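You operate a simulated robot arm through the tools that you are given. There is no shell and no other tool. Be economical: measure what you need, move in short steps, check, and stop when the job is done.

You run a simulated robot arm. Do the job below in one go: nothing can be reset, and whatever is moved stays where it is left.

JOB
Fetch the orange cloth and set it on the round teal pad.

Only the result counts: the job must be done as asked and must still hold three seconds after the hand-in. Knocking over, shifting, dropping, spilling or breaking anything else fails it. Flat cloth is picked up by pressing the open fingertips on it (5 to 10 N) and closing them slowly along it; thin cloth reads only 2 to 8 mm in the jaws.

ROBOT AND FRAMES
A 6-joint arm with a two-finger parallel gripper, fixed in place. Base frame: the origin is at the foot of the arm, x ahead of it, y to its left, z up; the work surface is at about z = 0. Readings come in cm, degrees, newtons and seconds.
With the tool pointing down near the work surface it reaches from about 16 to 42 cm from the base axis. Its first joint turns from -66.0 to 66.0 degrees. Payload 1.57 kg.
Tool frame: the origin (TCP) lies between the finger pads and is the grasp point; the fingertips stand 3 cm ahead of it; z points along the fingers, y is the line along which they close. Largest opening 8 cm; finger width 1.7, thickness 1.2; the body of the gripper, 4 by 8.2 cm, starts 8 cm behind the TCP.
Orientation is that of the tool frame in the base frame, as a unit quaternion [x, y, z, w]. With the fingers straight down and closing along the base's y, the tool's x points along the base's -x, its y along +y and its z along -z.

CONTROLS
- The arm moves only by the tool nudge_tool. Its argument "rows" is a list of rows, each a list of 7 numbers: the shift along the tool's x, y, z in cm, then the turn, a rotation vector about the tool's x, y, z in rad, then the finger opening in cm, from 0 to 8. In form: [[tx, ty, tz, wx, wy, wz, claw], ...]. A call has 1 to 10 rows; each row is the pose to reach, as a shift and turn from the pose commanded when the call began, along the tool's axes at that moment. A row lasts 0.2 s, in which the tool goes at most 5 cm and 8.6 degrees; a call with a longer step from one row to the next is refused whole, and so is a gripper value outside its range. A pose out of reach is approached as far as the arm can. The call stops where the force on the tool passes 40 N (or 10 N more than at its start, if that is more) or the arm is blocked; 0.2 s more then pass. Each finger travels about 15.3 cm/s and halts on what it meets, pressing with about 41 N; the grip force reading is that of the motor and also rises with nothing between the fingers. The clock runs only during rows and for 0.2 s after the last one: add rows that repeat a pose to give the fingers time. It gives the time, the measured TCP pose, the force on the tool (base axes), the opening and the grip force at its end, in the units of the frame above (readings bear some noise), and new pictures: "pictures" is both (left out), scene, wrist or none.
- Cameras (640 x 400 px; columns grow to the right, rows downward): "scene" is fixed at [1.55, -30.29, 43.26]; the picture's right is [0.98, -0.18, 0.00], its down [-0.08, -0.40, -0.91] and it looks along [0.17, 0.90, -0.41] (base axes); focal length 344 px, centre (320, 200). "wrist" rides on the gripper at [-3.2, 0, -7.8] in the tool frame; the picture's right is [0.00, -1.00, 0.00], its down [0.97, 0.00, -0.24] and it looks along [0.24, 0.00, 0.97] (tool axes); focal length 218 px, centre (320, 200). There is no depth. A picture from a camera that has moved, and an enlarged one, comes with that camera's place and axes in the base frame and with its lens. The place of the scene camera against the robot may be out by one fixed shift of up to 1.8 cm in any direction.
- enlarge(camera, box): a new picture of the part [left, top, right, bottom] of that camera's present view, enlarged. The clock stands still meanwhile.
- finish_job(): hands the job in; it is judged then, once.

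Go step by step. Nothing tells you positions but the pictures and the camera data: compare them with the known pose of the tool, close in by small moves and look again before you grip or let go. The budget is 90 turns and 150 pictures, counting those below and the enlarged ones. Unless the task says otherwise, let go and move clear before handing in, and close with one line.

The tools are called after "Call:" as name(argument=value, ...) on one line, values as JSON. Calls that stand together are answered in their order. nudge_tool: Moves the arm, as the interface text tells. Its arguments: {"type":"object","properties":{"rows":{"type":"array","items":{"type":"array","items":{"type":"number"}}},"pictures":{"type":"string","enum":["both","scene","wrist","none"]}},"required":["rows"]} The other tools are called the same way: enlarge (camera, box) takes an enlarged picture of a part of a camera's view; finish_job () hands the job in.

At the start:

```text
time_s: 0.0
position: [18.78, 13.1, 27.6]
tool_rot: [-0.001, 1.0, 0.0, 0.001]
contact_force: [0.4, 0.2, -0.4]
width: 8.0
grasp_force: 0.0
```

scene: 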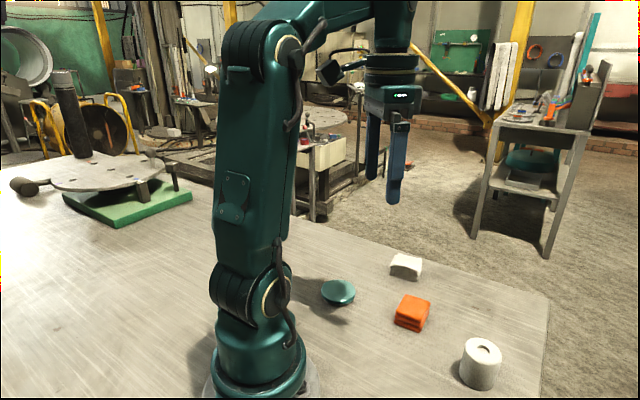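
wrist: 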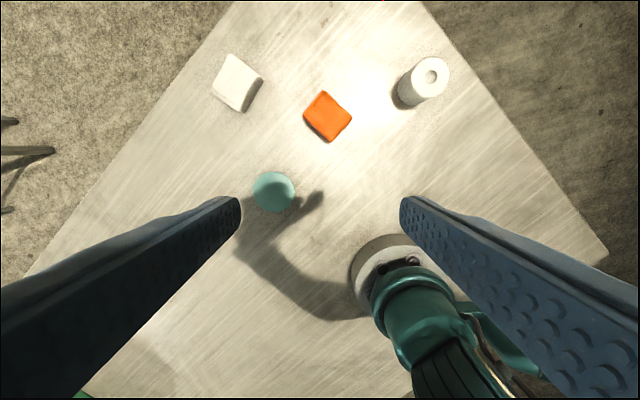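

The orange cloth looks like a folded block at about (26, 12), and the teal pad is at about (15, 20). I'll enlarge both views to see their shapes and heights.

Call:
enlarge(camera="scene", box=[300, 230, 520, 400])

Call:
enlarge(camera="wrist", box=[200, 40, 460, 230])

```text
2.35 times, centred on (410, 315) of scene
camera zoom: at [1.55, -30.29, 43.26], right [0.98, -0.18, 0.0], down [-0.08, -0.4, -0.91], along [0.17, 0.9, -0.41], focal length 810 px, centre (108, -71)
```

zoom: 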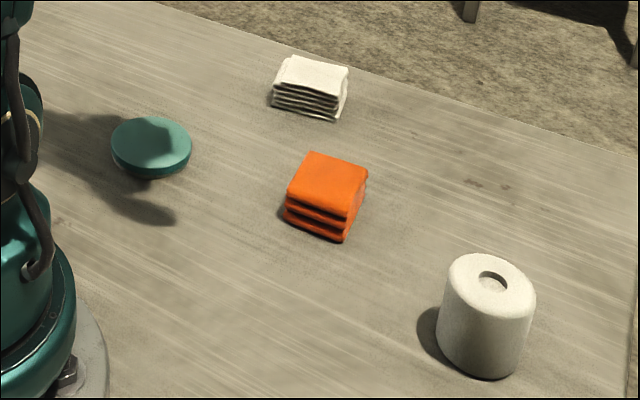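

```text
2.11 times, centred on (330, 135) of wrist
camera zoom: at [22.0, 13.14, 35.49], right [0.0, -1.0, 0.0], down [-0.97, 0.0, 0.24], along [-0.24, 0.0, -0.97], focal length 460 px, centre (299, 337)
```

zoom: 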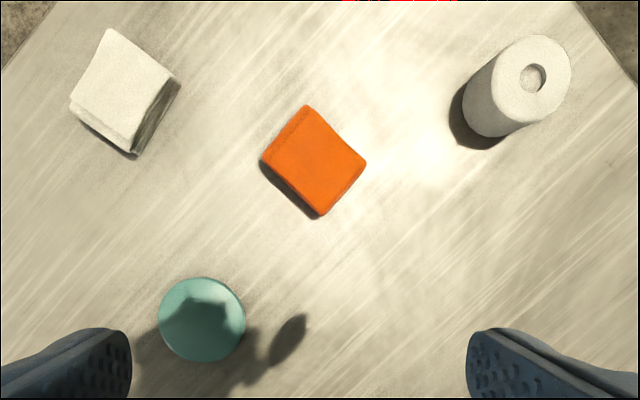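

The cloth is a folded block, roughly 5 x 5 x 2 cm, turned about 45°, centred near (26, 12.2). I'll move above it with the closing line turned to about 137° so it lines up with the block's sides.

Call:
nudge_tool(rows=[[-1.2, -0.15, 2, 0, 0, -0.136, 8], [-2.4, -0.3, 4, 0, 0, -0.272, 8], [-3.6, -0.45, 6.5, 0, 0, -0.408, 8], [-4.8, -0.6, 9, 0, 0, -0.544, 8], [-6, -0.75, 11.5, 0, 0, -0.68, 8], [-7.17, -0.9, 13.6, 0, 0, -0.816, 8], [-7.17, -0.9, 13.6, 0, 0, -0.816, 8]])

```text
time_s: 1.6
position: [26.09, 12.13, 14.15]
tool_rot: [-0.398, 0.918, 0.0, 0.001]
contact_force: [0.5, -0.4, -0.1]
width: 8.02
grasp_force: 0.2
camera wrist: at [28.14, 14.58, 21.96], right [0.73, -0.68, 0.0], down [-0.66, -0.71, 0.24], along [-0.16, -0.17, -0.97], focal length 218 px, centre (320, 200)
```

scene: 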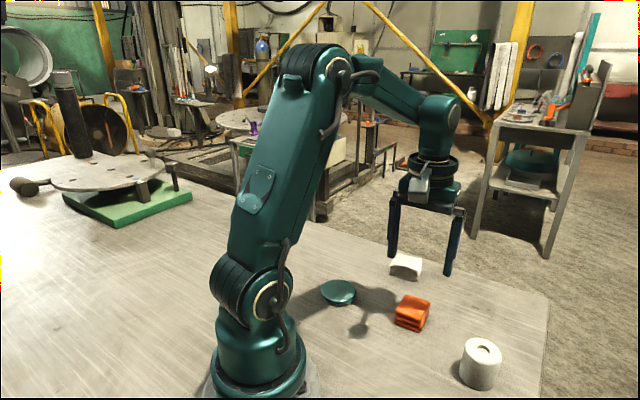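
wrist: 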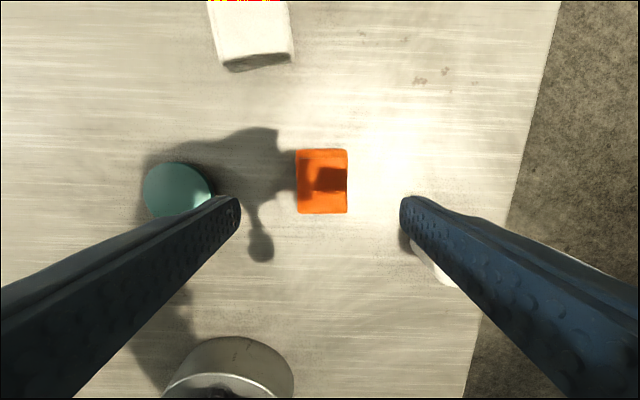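

The cloth is now square to the jaws and centred, with clear space on both sides. I'll go down to tip height about 0.7 cm.

Call:
nudge_tool(rows=[[-0.1, 0, 3, 0, 0, 0, 8], [-0.2, 0.05, 6, 0, 0, 0, 8], [-0.2, 0.05, 8.5, 0, 0, 0, 8], [-0.2, 0.05, 10, 0, 0, 0, 8], [-0.2, 0.05, 10.5, 0, 0, 0, 8], [-0.2, 0.05, 10.5, 0, 0, 0, 8]])

```text
time_s: 3.0
position: [26.16, 12.26, 3.72]
tool_rot: [-0.397, 0.918, 0.001, 0.001]
contact_force: [-1.2, 0.6, -0.2]
width: 8.0
grasp_force: 0.0
camera wrist: at [28.26, 14.77, 11.39], right [0.73, -0.68, 0.0], down [-0.66, -0.71, 0.24], along [-0.16, -0.17, -0.97], focal length 218 px, centre (320, 200)
```

scene: 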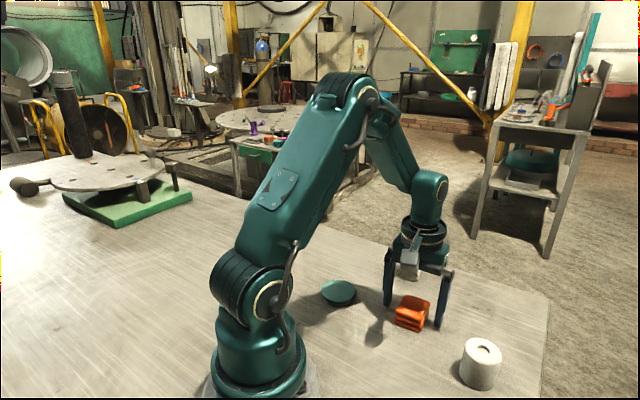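
wrist: 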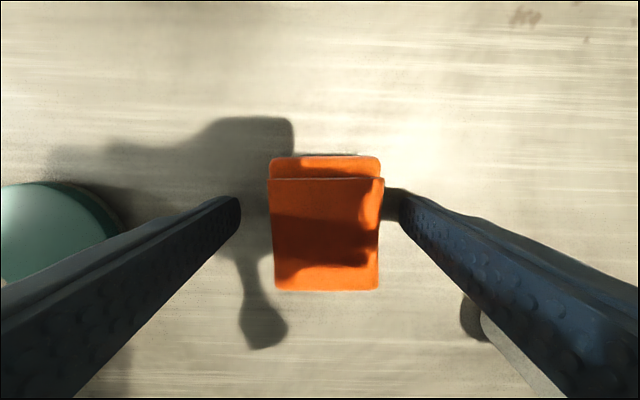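

The jaws straddle the cloth. I'll close slowly.

Call:
nudge_tool(rows=[[0, -0.15, 0, 0, 0, 0, 7], [0, -0.15, 0, 0, 0, 0, 6], [0, -0.15, 0, 0, 0, 0, 5.2], [0, -0.15, 0, 0, 0, 0, 4.6], [0, -0.15, 0, 0, 0, 0, 4.2], [0, -0.15, 0, 0, 0, 0, 3.8], [0, -0.15, 0, 0, 0, 0, 3.4], [0, -0.15, 0, 0, 0, 0, 3.4]])

```text
time_s: 4.8
position: [26.2, 12.21, 3.58]
tool_rot: [-0.398, 0.917, 0.0, 0.001]
contact_force: [-0.8, -0.4, 1.2]
width: 4.46
grasp_force: 41.1
camera wrist: at [28.38, 14.66, 11.42], right [0.73, -0.68, 0.0], down [-0.66, -0.71, 0.24], along [-0.16, -0.17, -0.97], focal length 218 px, centre (320, 200)
```

scene: 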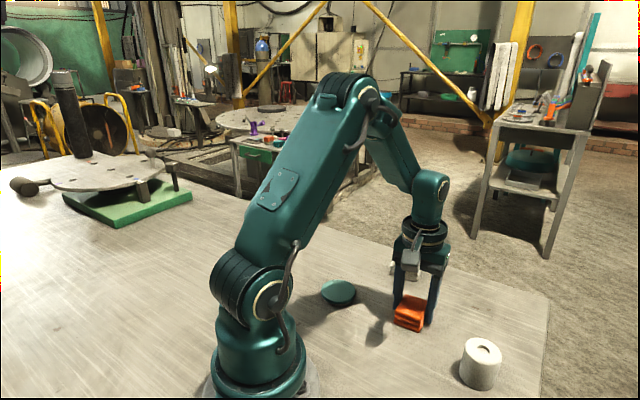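
wrist: 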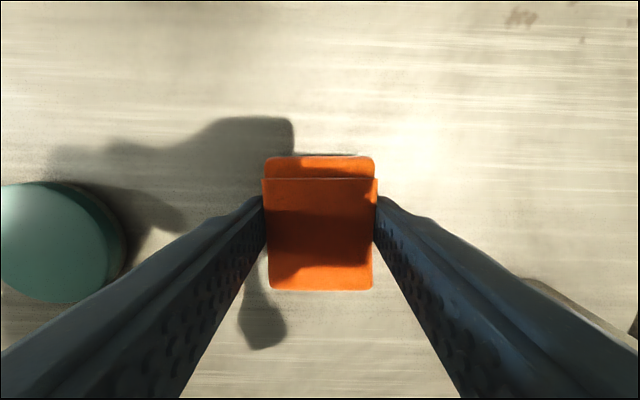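

The cloth is gripped at 4.5 cm wide. I'll lift straight up 8 cm.

Call:
nudge_tool(rows=[[0, 0, -0.5, 0, 0, 0, 3.4], [0, 0, -2, 0, 0, 0, 3.4], [0, 0, -4, 0, 0, 0, 3.4], [0, 0, -6, 0, 0, 0, 3.4], [0, 0, -8, 0, 0, 0, 3.4], [0, 0, -8, 0, 0, 0, 3.4]])

```text
time_s: 6.2
position: [26.25, 12.15, 11.59]
tool_rot: [-0.397, 0.918, 0.001, 0.001]
contact_force: [-0.3, 0.6, -0.5]
width: 4.48
grasp_force: 40.6
camera wrist: at [28.34, 14.61, 19.41], right [0.73, -0.68, 0.0], down [-0.66, -0.71, 0.24], along [-0.16, -0.17, -0.97], focal length 218 px, centre (320, 200)
```

scene: 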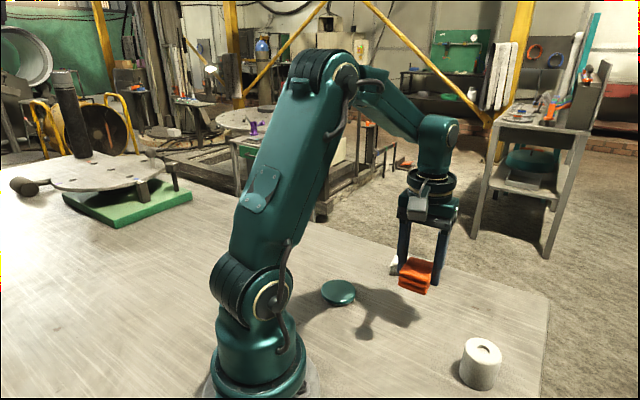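
wrist: 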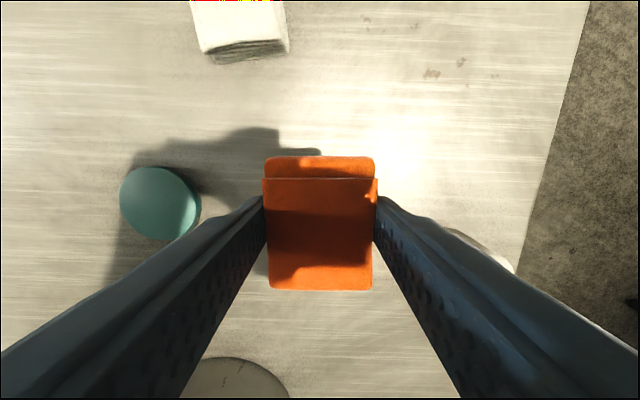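

The cloth lifted cleanly and held. I place the pad at about (15, 20.5), with its top at roughly z = 1.5 cm. I'll carry the cloth over it at the present height.

Call:
nudge_tool(rows=[[0.2, 2, 0, 0, 0, 0, 3.4], [0.4, 4.5, 0, 0, 0, 0, 3.4], [0.6, 7, 0, 0, 0, 0, 3.4], [0.8, 9.5, 0, 0, 0, 0, 3.4], [1.0, 12, 0, 0, 0, 0, 3.4], [1.21, 13.93, 0, 0, 0, 0, 3.4], [1.21, 13.93, 0, 0, 0, 0, 3.4]])

Call:
enlarge(camera="scene", box=[270, 200, 430, 320])

```text
time_s: 7.8
position: [15.23, 20.84, 11.59]
tool_rot: [-0.398, 0.918, 0.0, 0.001]
contact_force: [0.2, -0.2, -0.8]
width: 4.51
grasp_force: 41.0
camera wrist: at [17.35, 23.3, 19.38], right [0.73, -0.68, 0.0], down [-0.66, -0.71, 0.24], along [-0.16, -0.17, -0.97], focal length 218 px, centre (320, 200)
```

scene: 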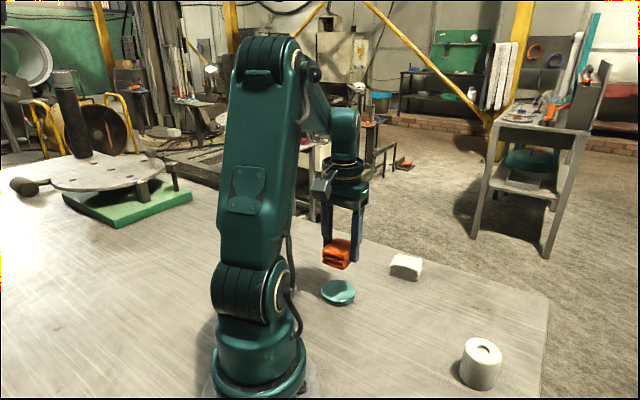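
wrist: 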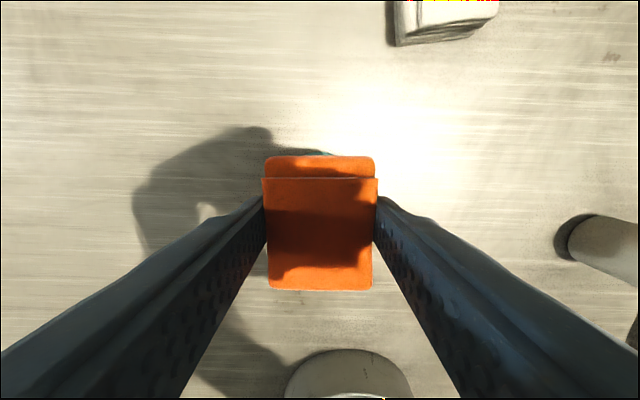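

```text
3.33 times, centred on (350, 260) of scene
camera zoom: at [1.55, -30.29, 43.26], right [0.98, -0.18, 0.0], down [-0.08, -0.4, -0.91], along [0.17, 0.9, -0.41], focal length 1148 px, centre (220, 0)
```

zoom: 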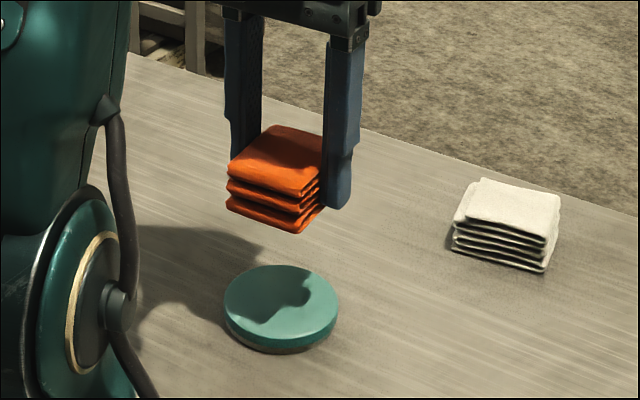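

The cloth hangs over the pad; the sliver of pad showing in the wrist view matches my estimate. I'll lower to just above it and check from the side.

Call:
nudge_tool(rows=[[0, 0, 2, 0, 0, 0, 3.4], [0, 0, 4, 0, 0, 0, 3.4], [0, 0, 5.2, 0, 0, 0, 3.4], [0, 0, 5.7, 0, 0, 0, 3.4], [0, 0, 5.7, 0, 0, 0, 3.4]], pictures="wrist")

Call:
enlarge(camera="scene", box=[290, 230, 400, 320])

```text
time_s: 9.0
position: [15.36, 20.84, 5.84]
tool_rot: [-0.398, 0.918, 0.001, 0.001]
contact_force: [0.1, -0.1, -0.4]
width: 4.47
grasp_force: 41.3
camera wrist: at [17.4, 23.28, 13.66], right [0.73, -0.68, 0.0], down [-0.66, -0.71, 0.24], along [-0.16, -0.17, -0.97], focal length 218 px, centre (320, 200)
```

wrist: 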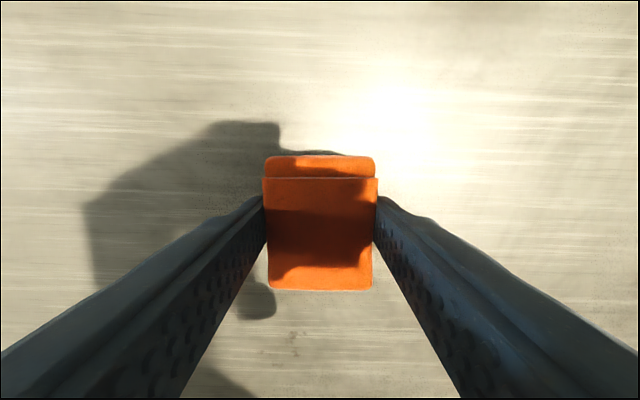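

```text
4.44 times, centred on (345, 275) of scene
camera zoom: at [1.55, -30.29, 43.26], right [0.98, -0.18, 0.0], down [-0.08, -0.4, -0.91], along [0.17, 0.9, -0.41], focal length 1530 px, centre (209, -133)
```

zoom: 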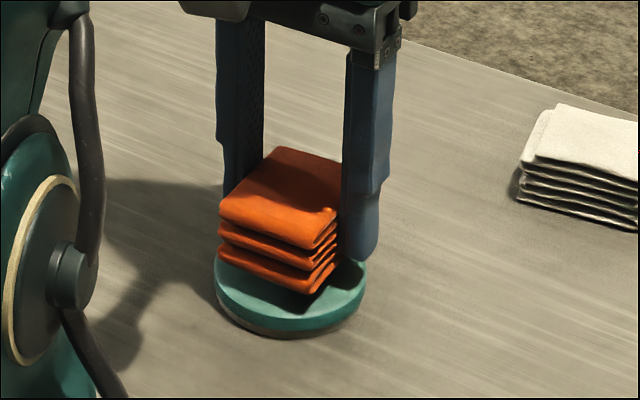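

From the side, the cloth still clears the pad by about 1 cm, and it sits about 0.6 cm too far along tool +x. I'll correct that and lower gently.

Call:
nudge_tool(rows=[[-0.3, 0, 0, 0, 0, 0, 3.4], [-0.65, 0, 0, 0, 0, 0, 3.4], [-0.65, 0, 0.3, 0, 0, 0, 3.4], [-0.65, 0, 0.6, 0, 0, 0, 3.4], [-0.65, 0, 0.6, 0, 0, 0, 3.4]], pictures="none")

Call:
enlarge(camera="scene", box=[290, 230, 400, 320])

```text
time_s: 10.2
position: [15.79, 21.31, 5.1]
tool_rot: [-0.397, 0.918, 0.001, 0.001]
contact_force: [0.2, 0.5, 0.3]
width: 4.46
grasp_force: 40.8
```

```text
4.44 times, centred on (345, 275) of scene
camera zoom: at [1.55, -30.29, 43.26], right [0.98, -0.18, 0.0], down [-0.08, -0.4, -0.91], along [0.17, 0.9, -0.41], focal length 1530 px, centre (209, -133)
```

zoom: 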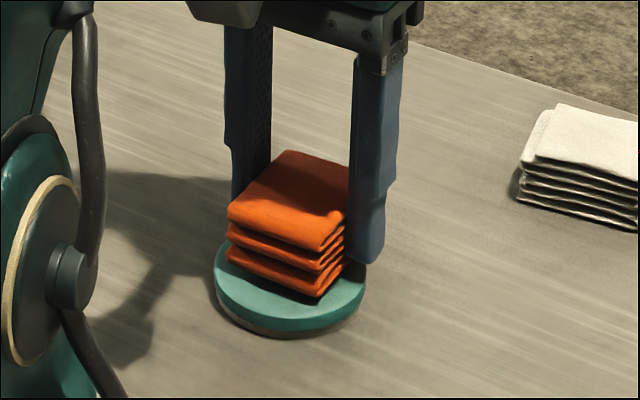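

Now it's well centred and close to touching. I'll lower in small steps, watching the force.

Call:
nudge_tool(rows=[[0, 0, 0.15, 0, 0, 0, 3.4], [0, 0, 0.3, 0, 0, 0, 3.4], [0, 0, 0.3, 0, 0, 0, 3.4]], pictures="none")

Call:
enlarge(camera="scene", box=[290, 230, 400, 320])

```text
time_s: 11.0
position: [15.67, 21.37, 4.99]
tool_rot: [-0.398, 0.917, 0.0, 0.001]
contact_force: [0.0, 0.5, -0.5]
width: 4.48
grasp_force: 41.1
```

```text
4.44 times, centred on (345, 275) of scene
camera zoom: at [1.55, -30.29, 43.26], right [0.98, -0.18, 0.0], down [-0.08, -0.4, -0.91], along [0.17, 0.9, -0.41], focal length 1530 px, centre (209, -133)
```

zoom: 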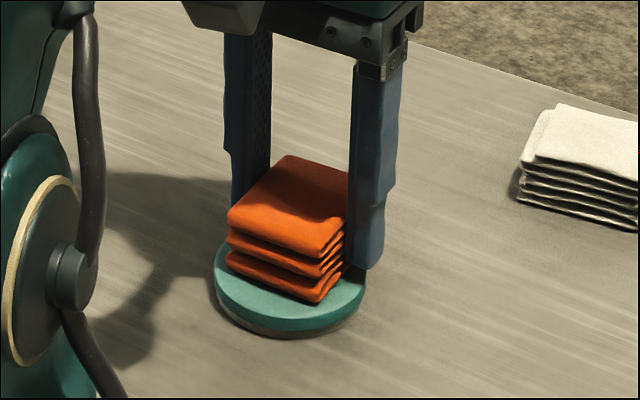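

No contact yet, so I'll lower a little further.

Call:
nudge_tool(rows=[[0, 0, 0.1, 0, 0, 0, 3.4], [0, 0, 0.2, 0, 0, 0, 3.4], [0, 0, 0.2, 0, 0, 0, 3.4]], pictures="none")

Call:
enlarge(camera="scene", box=[290, 230, 400, 320])

```text
time_s: 11.7
position: [15.77, 21.37, 4.93]
tool_rot: [-0.398, 0.917, 0.0, 0.002]
contact_force: [-1.3, -2.1, 13.2]
width: 4.48
grasp_force: 40.8
stopped in row 3: the force on the tool passed its limit (the readings are from after the stop); the commanded pose is now the measured one
```

```text
4.44 times, centred on (345, 275) of scene
camera zoom: at [1.54, -30.3, 43.26], right [0.98, -0.18, 0.0], down [-0.08, -0.4, -0.91], along [0.17, 0.9, -0.41], focal length 1530 px, centre (209, -133)
```

zoom: 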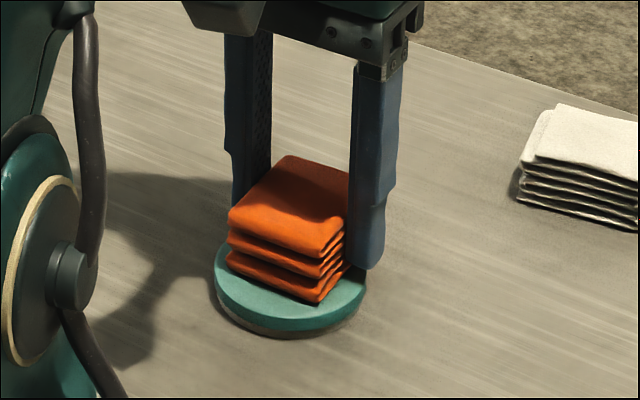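

The cloth is now pressing on the pad (13 N). I'll ease up very slightly and open slowly, no wider than needed.

Call:
nudge_tool(rows=[[0, 0, -0.05, 0, 0, 0, 4.3], [0, 0, -0.05, 0, 0, 0, 4.6], [0, 0, -0.05, 0, 0, 0, 5.0], [0, 0, -0.05, 0, 0, 0, 5.6], [0, 0, -0.05, 0, 0, 0, 6.4], [0, 0, -0.05, 0, 0, 0, 6.4]], pictures="wrist")

Call:
enlarge(camera="scene", box=[290, 230, 400, 320])

```text
time_s: 13.1
position: [15.84, 21.39, 4.81]
tool_rot: [-0.398, 0.917, 0.0, 0.001]
contact_force: [0.1, -0.4, 0.0]
width: 6.39
grasp_force: 0.0
camera wrist: at [17.86, 23.79, 12.74], right [0.73, -0.68, 0.0], down [-0.66, -0.71, 0.24], along [-0.16, -0.17, -0.97], focal length 218 px, centre (320, 200)
```

wrist: 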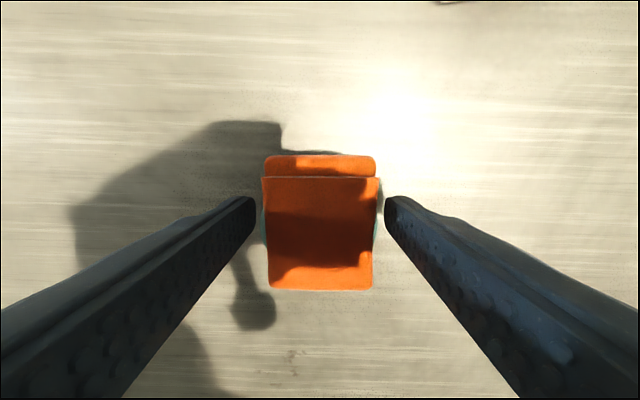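

```text
4.44 times, centred on (345, 275) of scene
camera zoom: at [1.55, -30.29, 43.26], right [0.98, -0.18, 0.0], down [-0.08, -0.4, -0.91], along [0.17, 0.9, -0.41], focal length 1530 px, centre (209, -133)
```

zoom: 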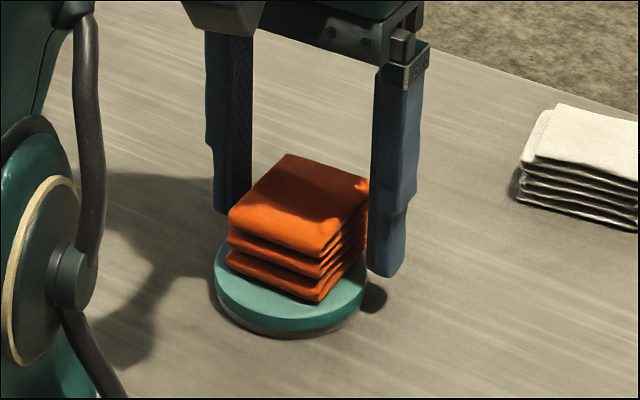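

The cloth is released, resting centred on the pad. I'll retreat straight up.

Call:
nudge_tool(rows=[[0, 0, -1, 0, 0, 0, 6.4], [0, 0, -3, 0, 0, 0, 6.4], [0, 0, -6, 0, 0, 0, 6.4], [0, 0, -9, 0, 0, 0, 6.4], [0, 0, -12, 0, 0, 0, 6.4], [0, 0, -12, 0, 0, 0, 6.4]])

Call:
enlarge(camera="scene", box=[290, 230, 400, 320])

```text
time_s: 14.5
position: [15.71, 21.3, 16.93]
tool_rot: [-0.399, 0.917, 0.001, 0.001]
contact_force: [0.5, 1.0, 0.2]
width: 6.38
grasp_force: 0.0
camera wrist: at [17.83, 23.77, 24.81], right [0.73, -0.68, 0.0], down [-0.66, -0.71, 0.24], along [-0.16, -0.17, -0.97], focal length 218 px, centre (320, 200)
```

scene: 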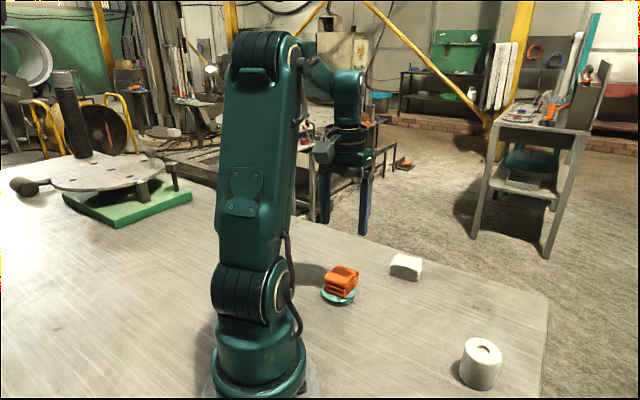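
wrist: 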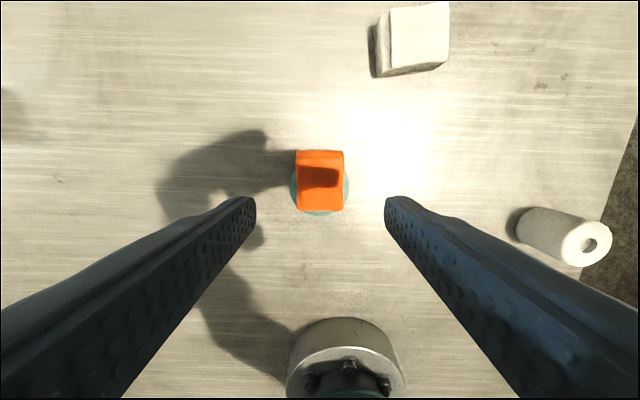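

```text
4.44 times, centred on (345, 275) of scene
camera zoom: at [1.55, -30.29, 43.26], right [0.98, -0.18, 0.0], down [-0.08, -0.4, -0.91], along [0.17, 0.9, -0.41], focal length 1530 px, centre (209, -133)
```

zoom: 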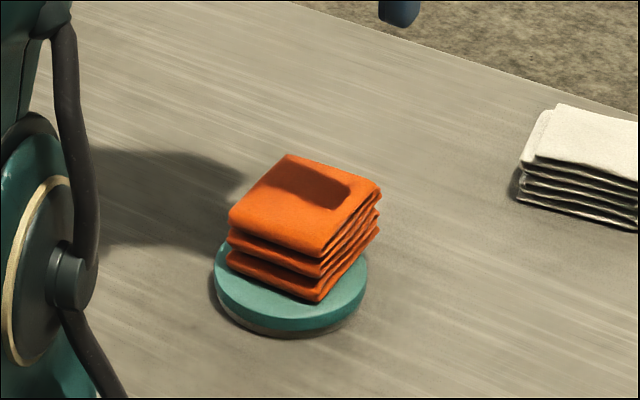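

The cloth rests stably on the pad but is about 1.1 cm off centre (toward tool -x), with one edge overhanging. I'll regrip it, lift slightly and centre it.

Call:
nudge_tool(rows=[[0, 0, 3, 0, 0, 0, 6.6], [0, 0, 6, 0, 0, 0, 6.6], [0, 0, 9, 0, 0, 0, 6.6], [0, 0, 11, 0, 0, 0, 6.6], [0, 0, 11.9, 0, 0, 0, 6.6], [0, 0, 11.9, 0, 0, 0, 5.8], [0, 0, 11.9, 0, 0, 0, 5.0], [0, 0, 11.9, 0, 0, 0, 4.4], [0, 0, 11.9, 0, 0, 0, 3.4], [0, 0, 11.9, 0, 0, 0, 3.4]], pictures="wrist")

```text
time_s: 16.7
position: [15.73, 21.35, 4.89]
tool_rot: [-0.397, 0.918, 0.0, 0.001]
contact_force: [-0.1, 0.6, 0.3]
width: 4.49
grasp_force: 41.0
camera wrist: at [17.88, 23.76, 12.82], right [0.73, -0.68, 0.0], down [-0.66, -0.71, 0.24], along [-0.16, -0.17, -0.97], focal length 218 px, centre (320, 200)
```

wrist: 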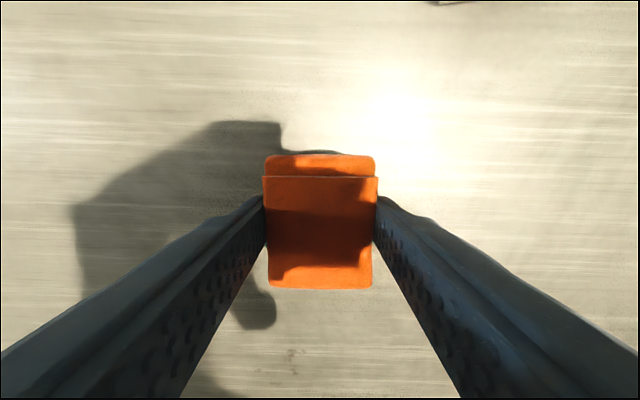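

It's regripped. I'll lift 0.6 cm, shift +1.1 cm along tool x, and come back down gently.

Call:
nudge_tool(rows=[[0, 0, -0.3, 0, 0, 0, 3.4], [0, 0, -0.7, 0, 0, 0, 3.4], [0.5, 0, -0.7, 0, 0, 0, 3.4], [1.1, 0, -0.7, 0, 0, 0, 3.4], [1.1, 0, -0.7, 0, 0, 0, 3.4], [1.1, 0, -0.4, 0, 0, 0, 3.4], [1.1, 0, -0.15, 0, 0, 0, 3.4], [1.1, 0, -0.05, 0, 0, 0, 3.4], [1.1, 0, -0.05, 0, 0, 0, 3.4]], pictures="none")

Call:
enlarge(camera="scene", box=[290, 230, 400, 320])

```text
time_s: 18.7
position: [14.99, 20.47, 4.93]
tool_rot: [-0.399, 0.917, 0.001, 0.002]
contact_force: [-0.4, -0.3, 0.1]
width: 4.47
grasp_force: 40.9
```

```text
4.44 times, centred on (345, 275) of scene
camera zoom: at [1.55, -30.29, 43.26], right [0.98, -0.18, 0.0], down [-0.08, -0.4, -0.91], along [0.17, 0.9, -0.41], focal length 1530 px, centre (209, -133)
```

zoom: 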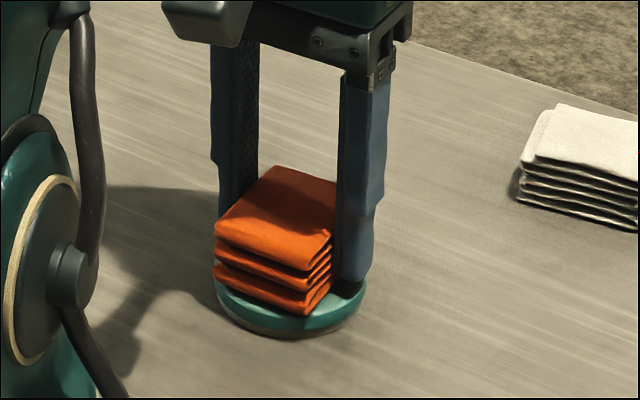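

It's centred now and the pad hasn't moved. I'll make light contact, then release slowly and rise.

Call:
nudge_tool(rows=[[0, 0, 0.05, 0, 0, 0, 3.4], [0, 0, 0.1, 0, 0, 0, 3.4], [0, 0, 0.1, 0, 0, 0, 3.4]], pictures="none")

```text
time_s: 19.5
position: [14.97, 20.68, 4.85]
tool_rot: [-0.398, 0.917, 0.001, 0.002]
contact_force: [-1.3, 0.0, 7.3]
width: 4.48
grasp_force: 41.0
```

Light contact at 7 N. Releasing and rising.

Call:
nudge_tool(rows=[[0, 0, -0.03, 0, 0, 0, 4.3], [0, 0, -0.03, 0, 0, 0, 4.6], [0, 0, -0.03, 0, 0, 0, 5.2], [0, 0, -0.03, 0, 0, 0, 6.4], [0, 0, -0.03, 0, 0, 0, 6.4], [0, 0, -1, 0, 0, 0, 6.4], [0, 0, -4, 0, 0, 0, 6.4], [0, 0, -8, 0, 0, 0, 6.4], [0, 0, -12, 0, 0, 0, 6.4], [0, 0, -12, 0, 0, 0, 6.4]])

Call:
enlarge(camera="scene", box=[290, 230, 400, 320])

```text
time_s: 21.7
position: [15.03, 20.48, 17.07]
tool_rot: [-0.399, 0.917, 0.001, 0.001]
contact_force: [0.5, -0.8, -0.3]
width: 6.4
grasp_force: 0.2
camera wrist: at [17.09, 22.91, 24.85], right [0.73, -0.68, 0.0], down [-0.66, -0.71, 0.24], along [-0.16, -0.17, -0.97], focal length 218 px, centre (320, 200)
```

scene: 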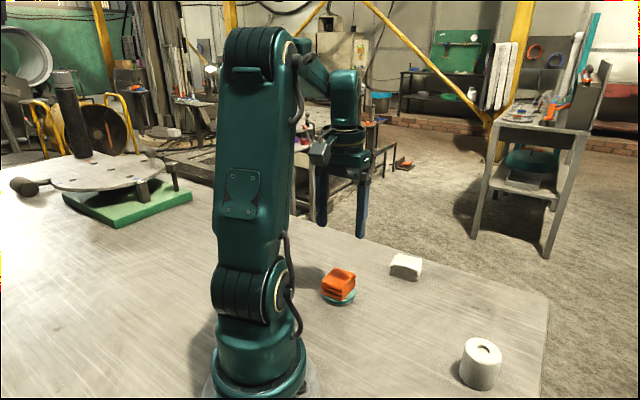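
wrist: 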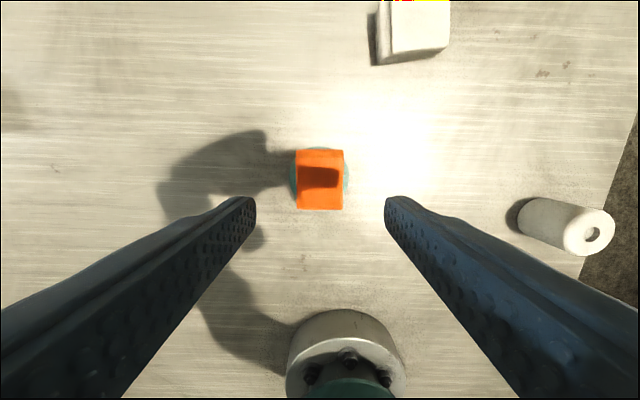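

```text
4.44 times, centred on (345, 275) of scene
camera zoom: at [1.55, -30.3, 43.26], right [0.98, -0.18, 0.0], down [-0.08, -0.4, -0.91], along [0.17, 0.9, -0.41], focal length 1530 px, centre (209, -133)
```

zoom: 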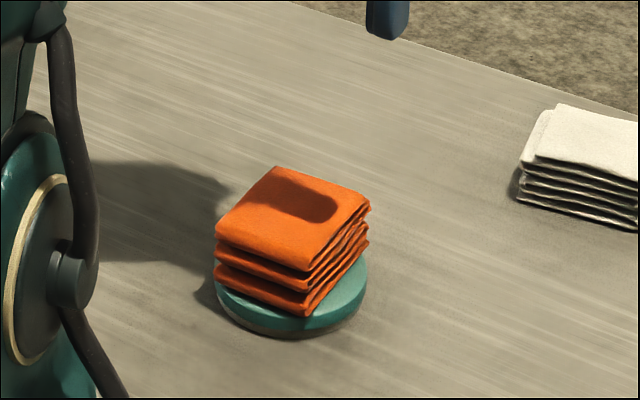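

The folded orange cloth sits centred on the teal pad, the gripper is clear, and nothing else has moved. Handing in.

Call:
finish_job()

```text
The job is handed in.
```

The orange cloth is on the round teal pad, released and centred, and the arm has moved clear.
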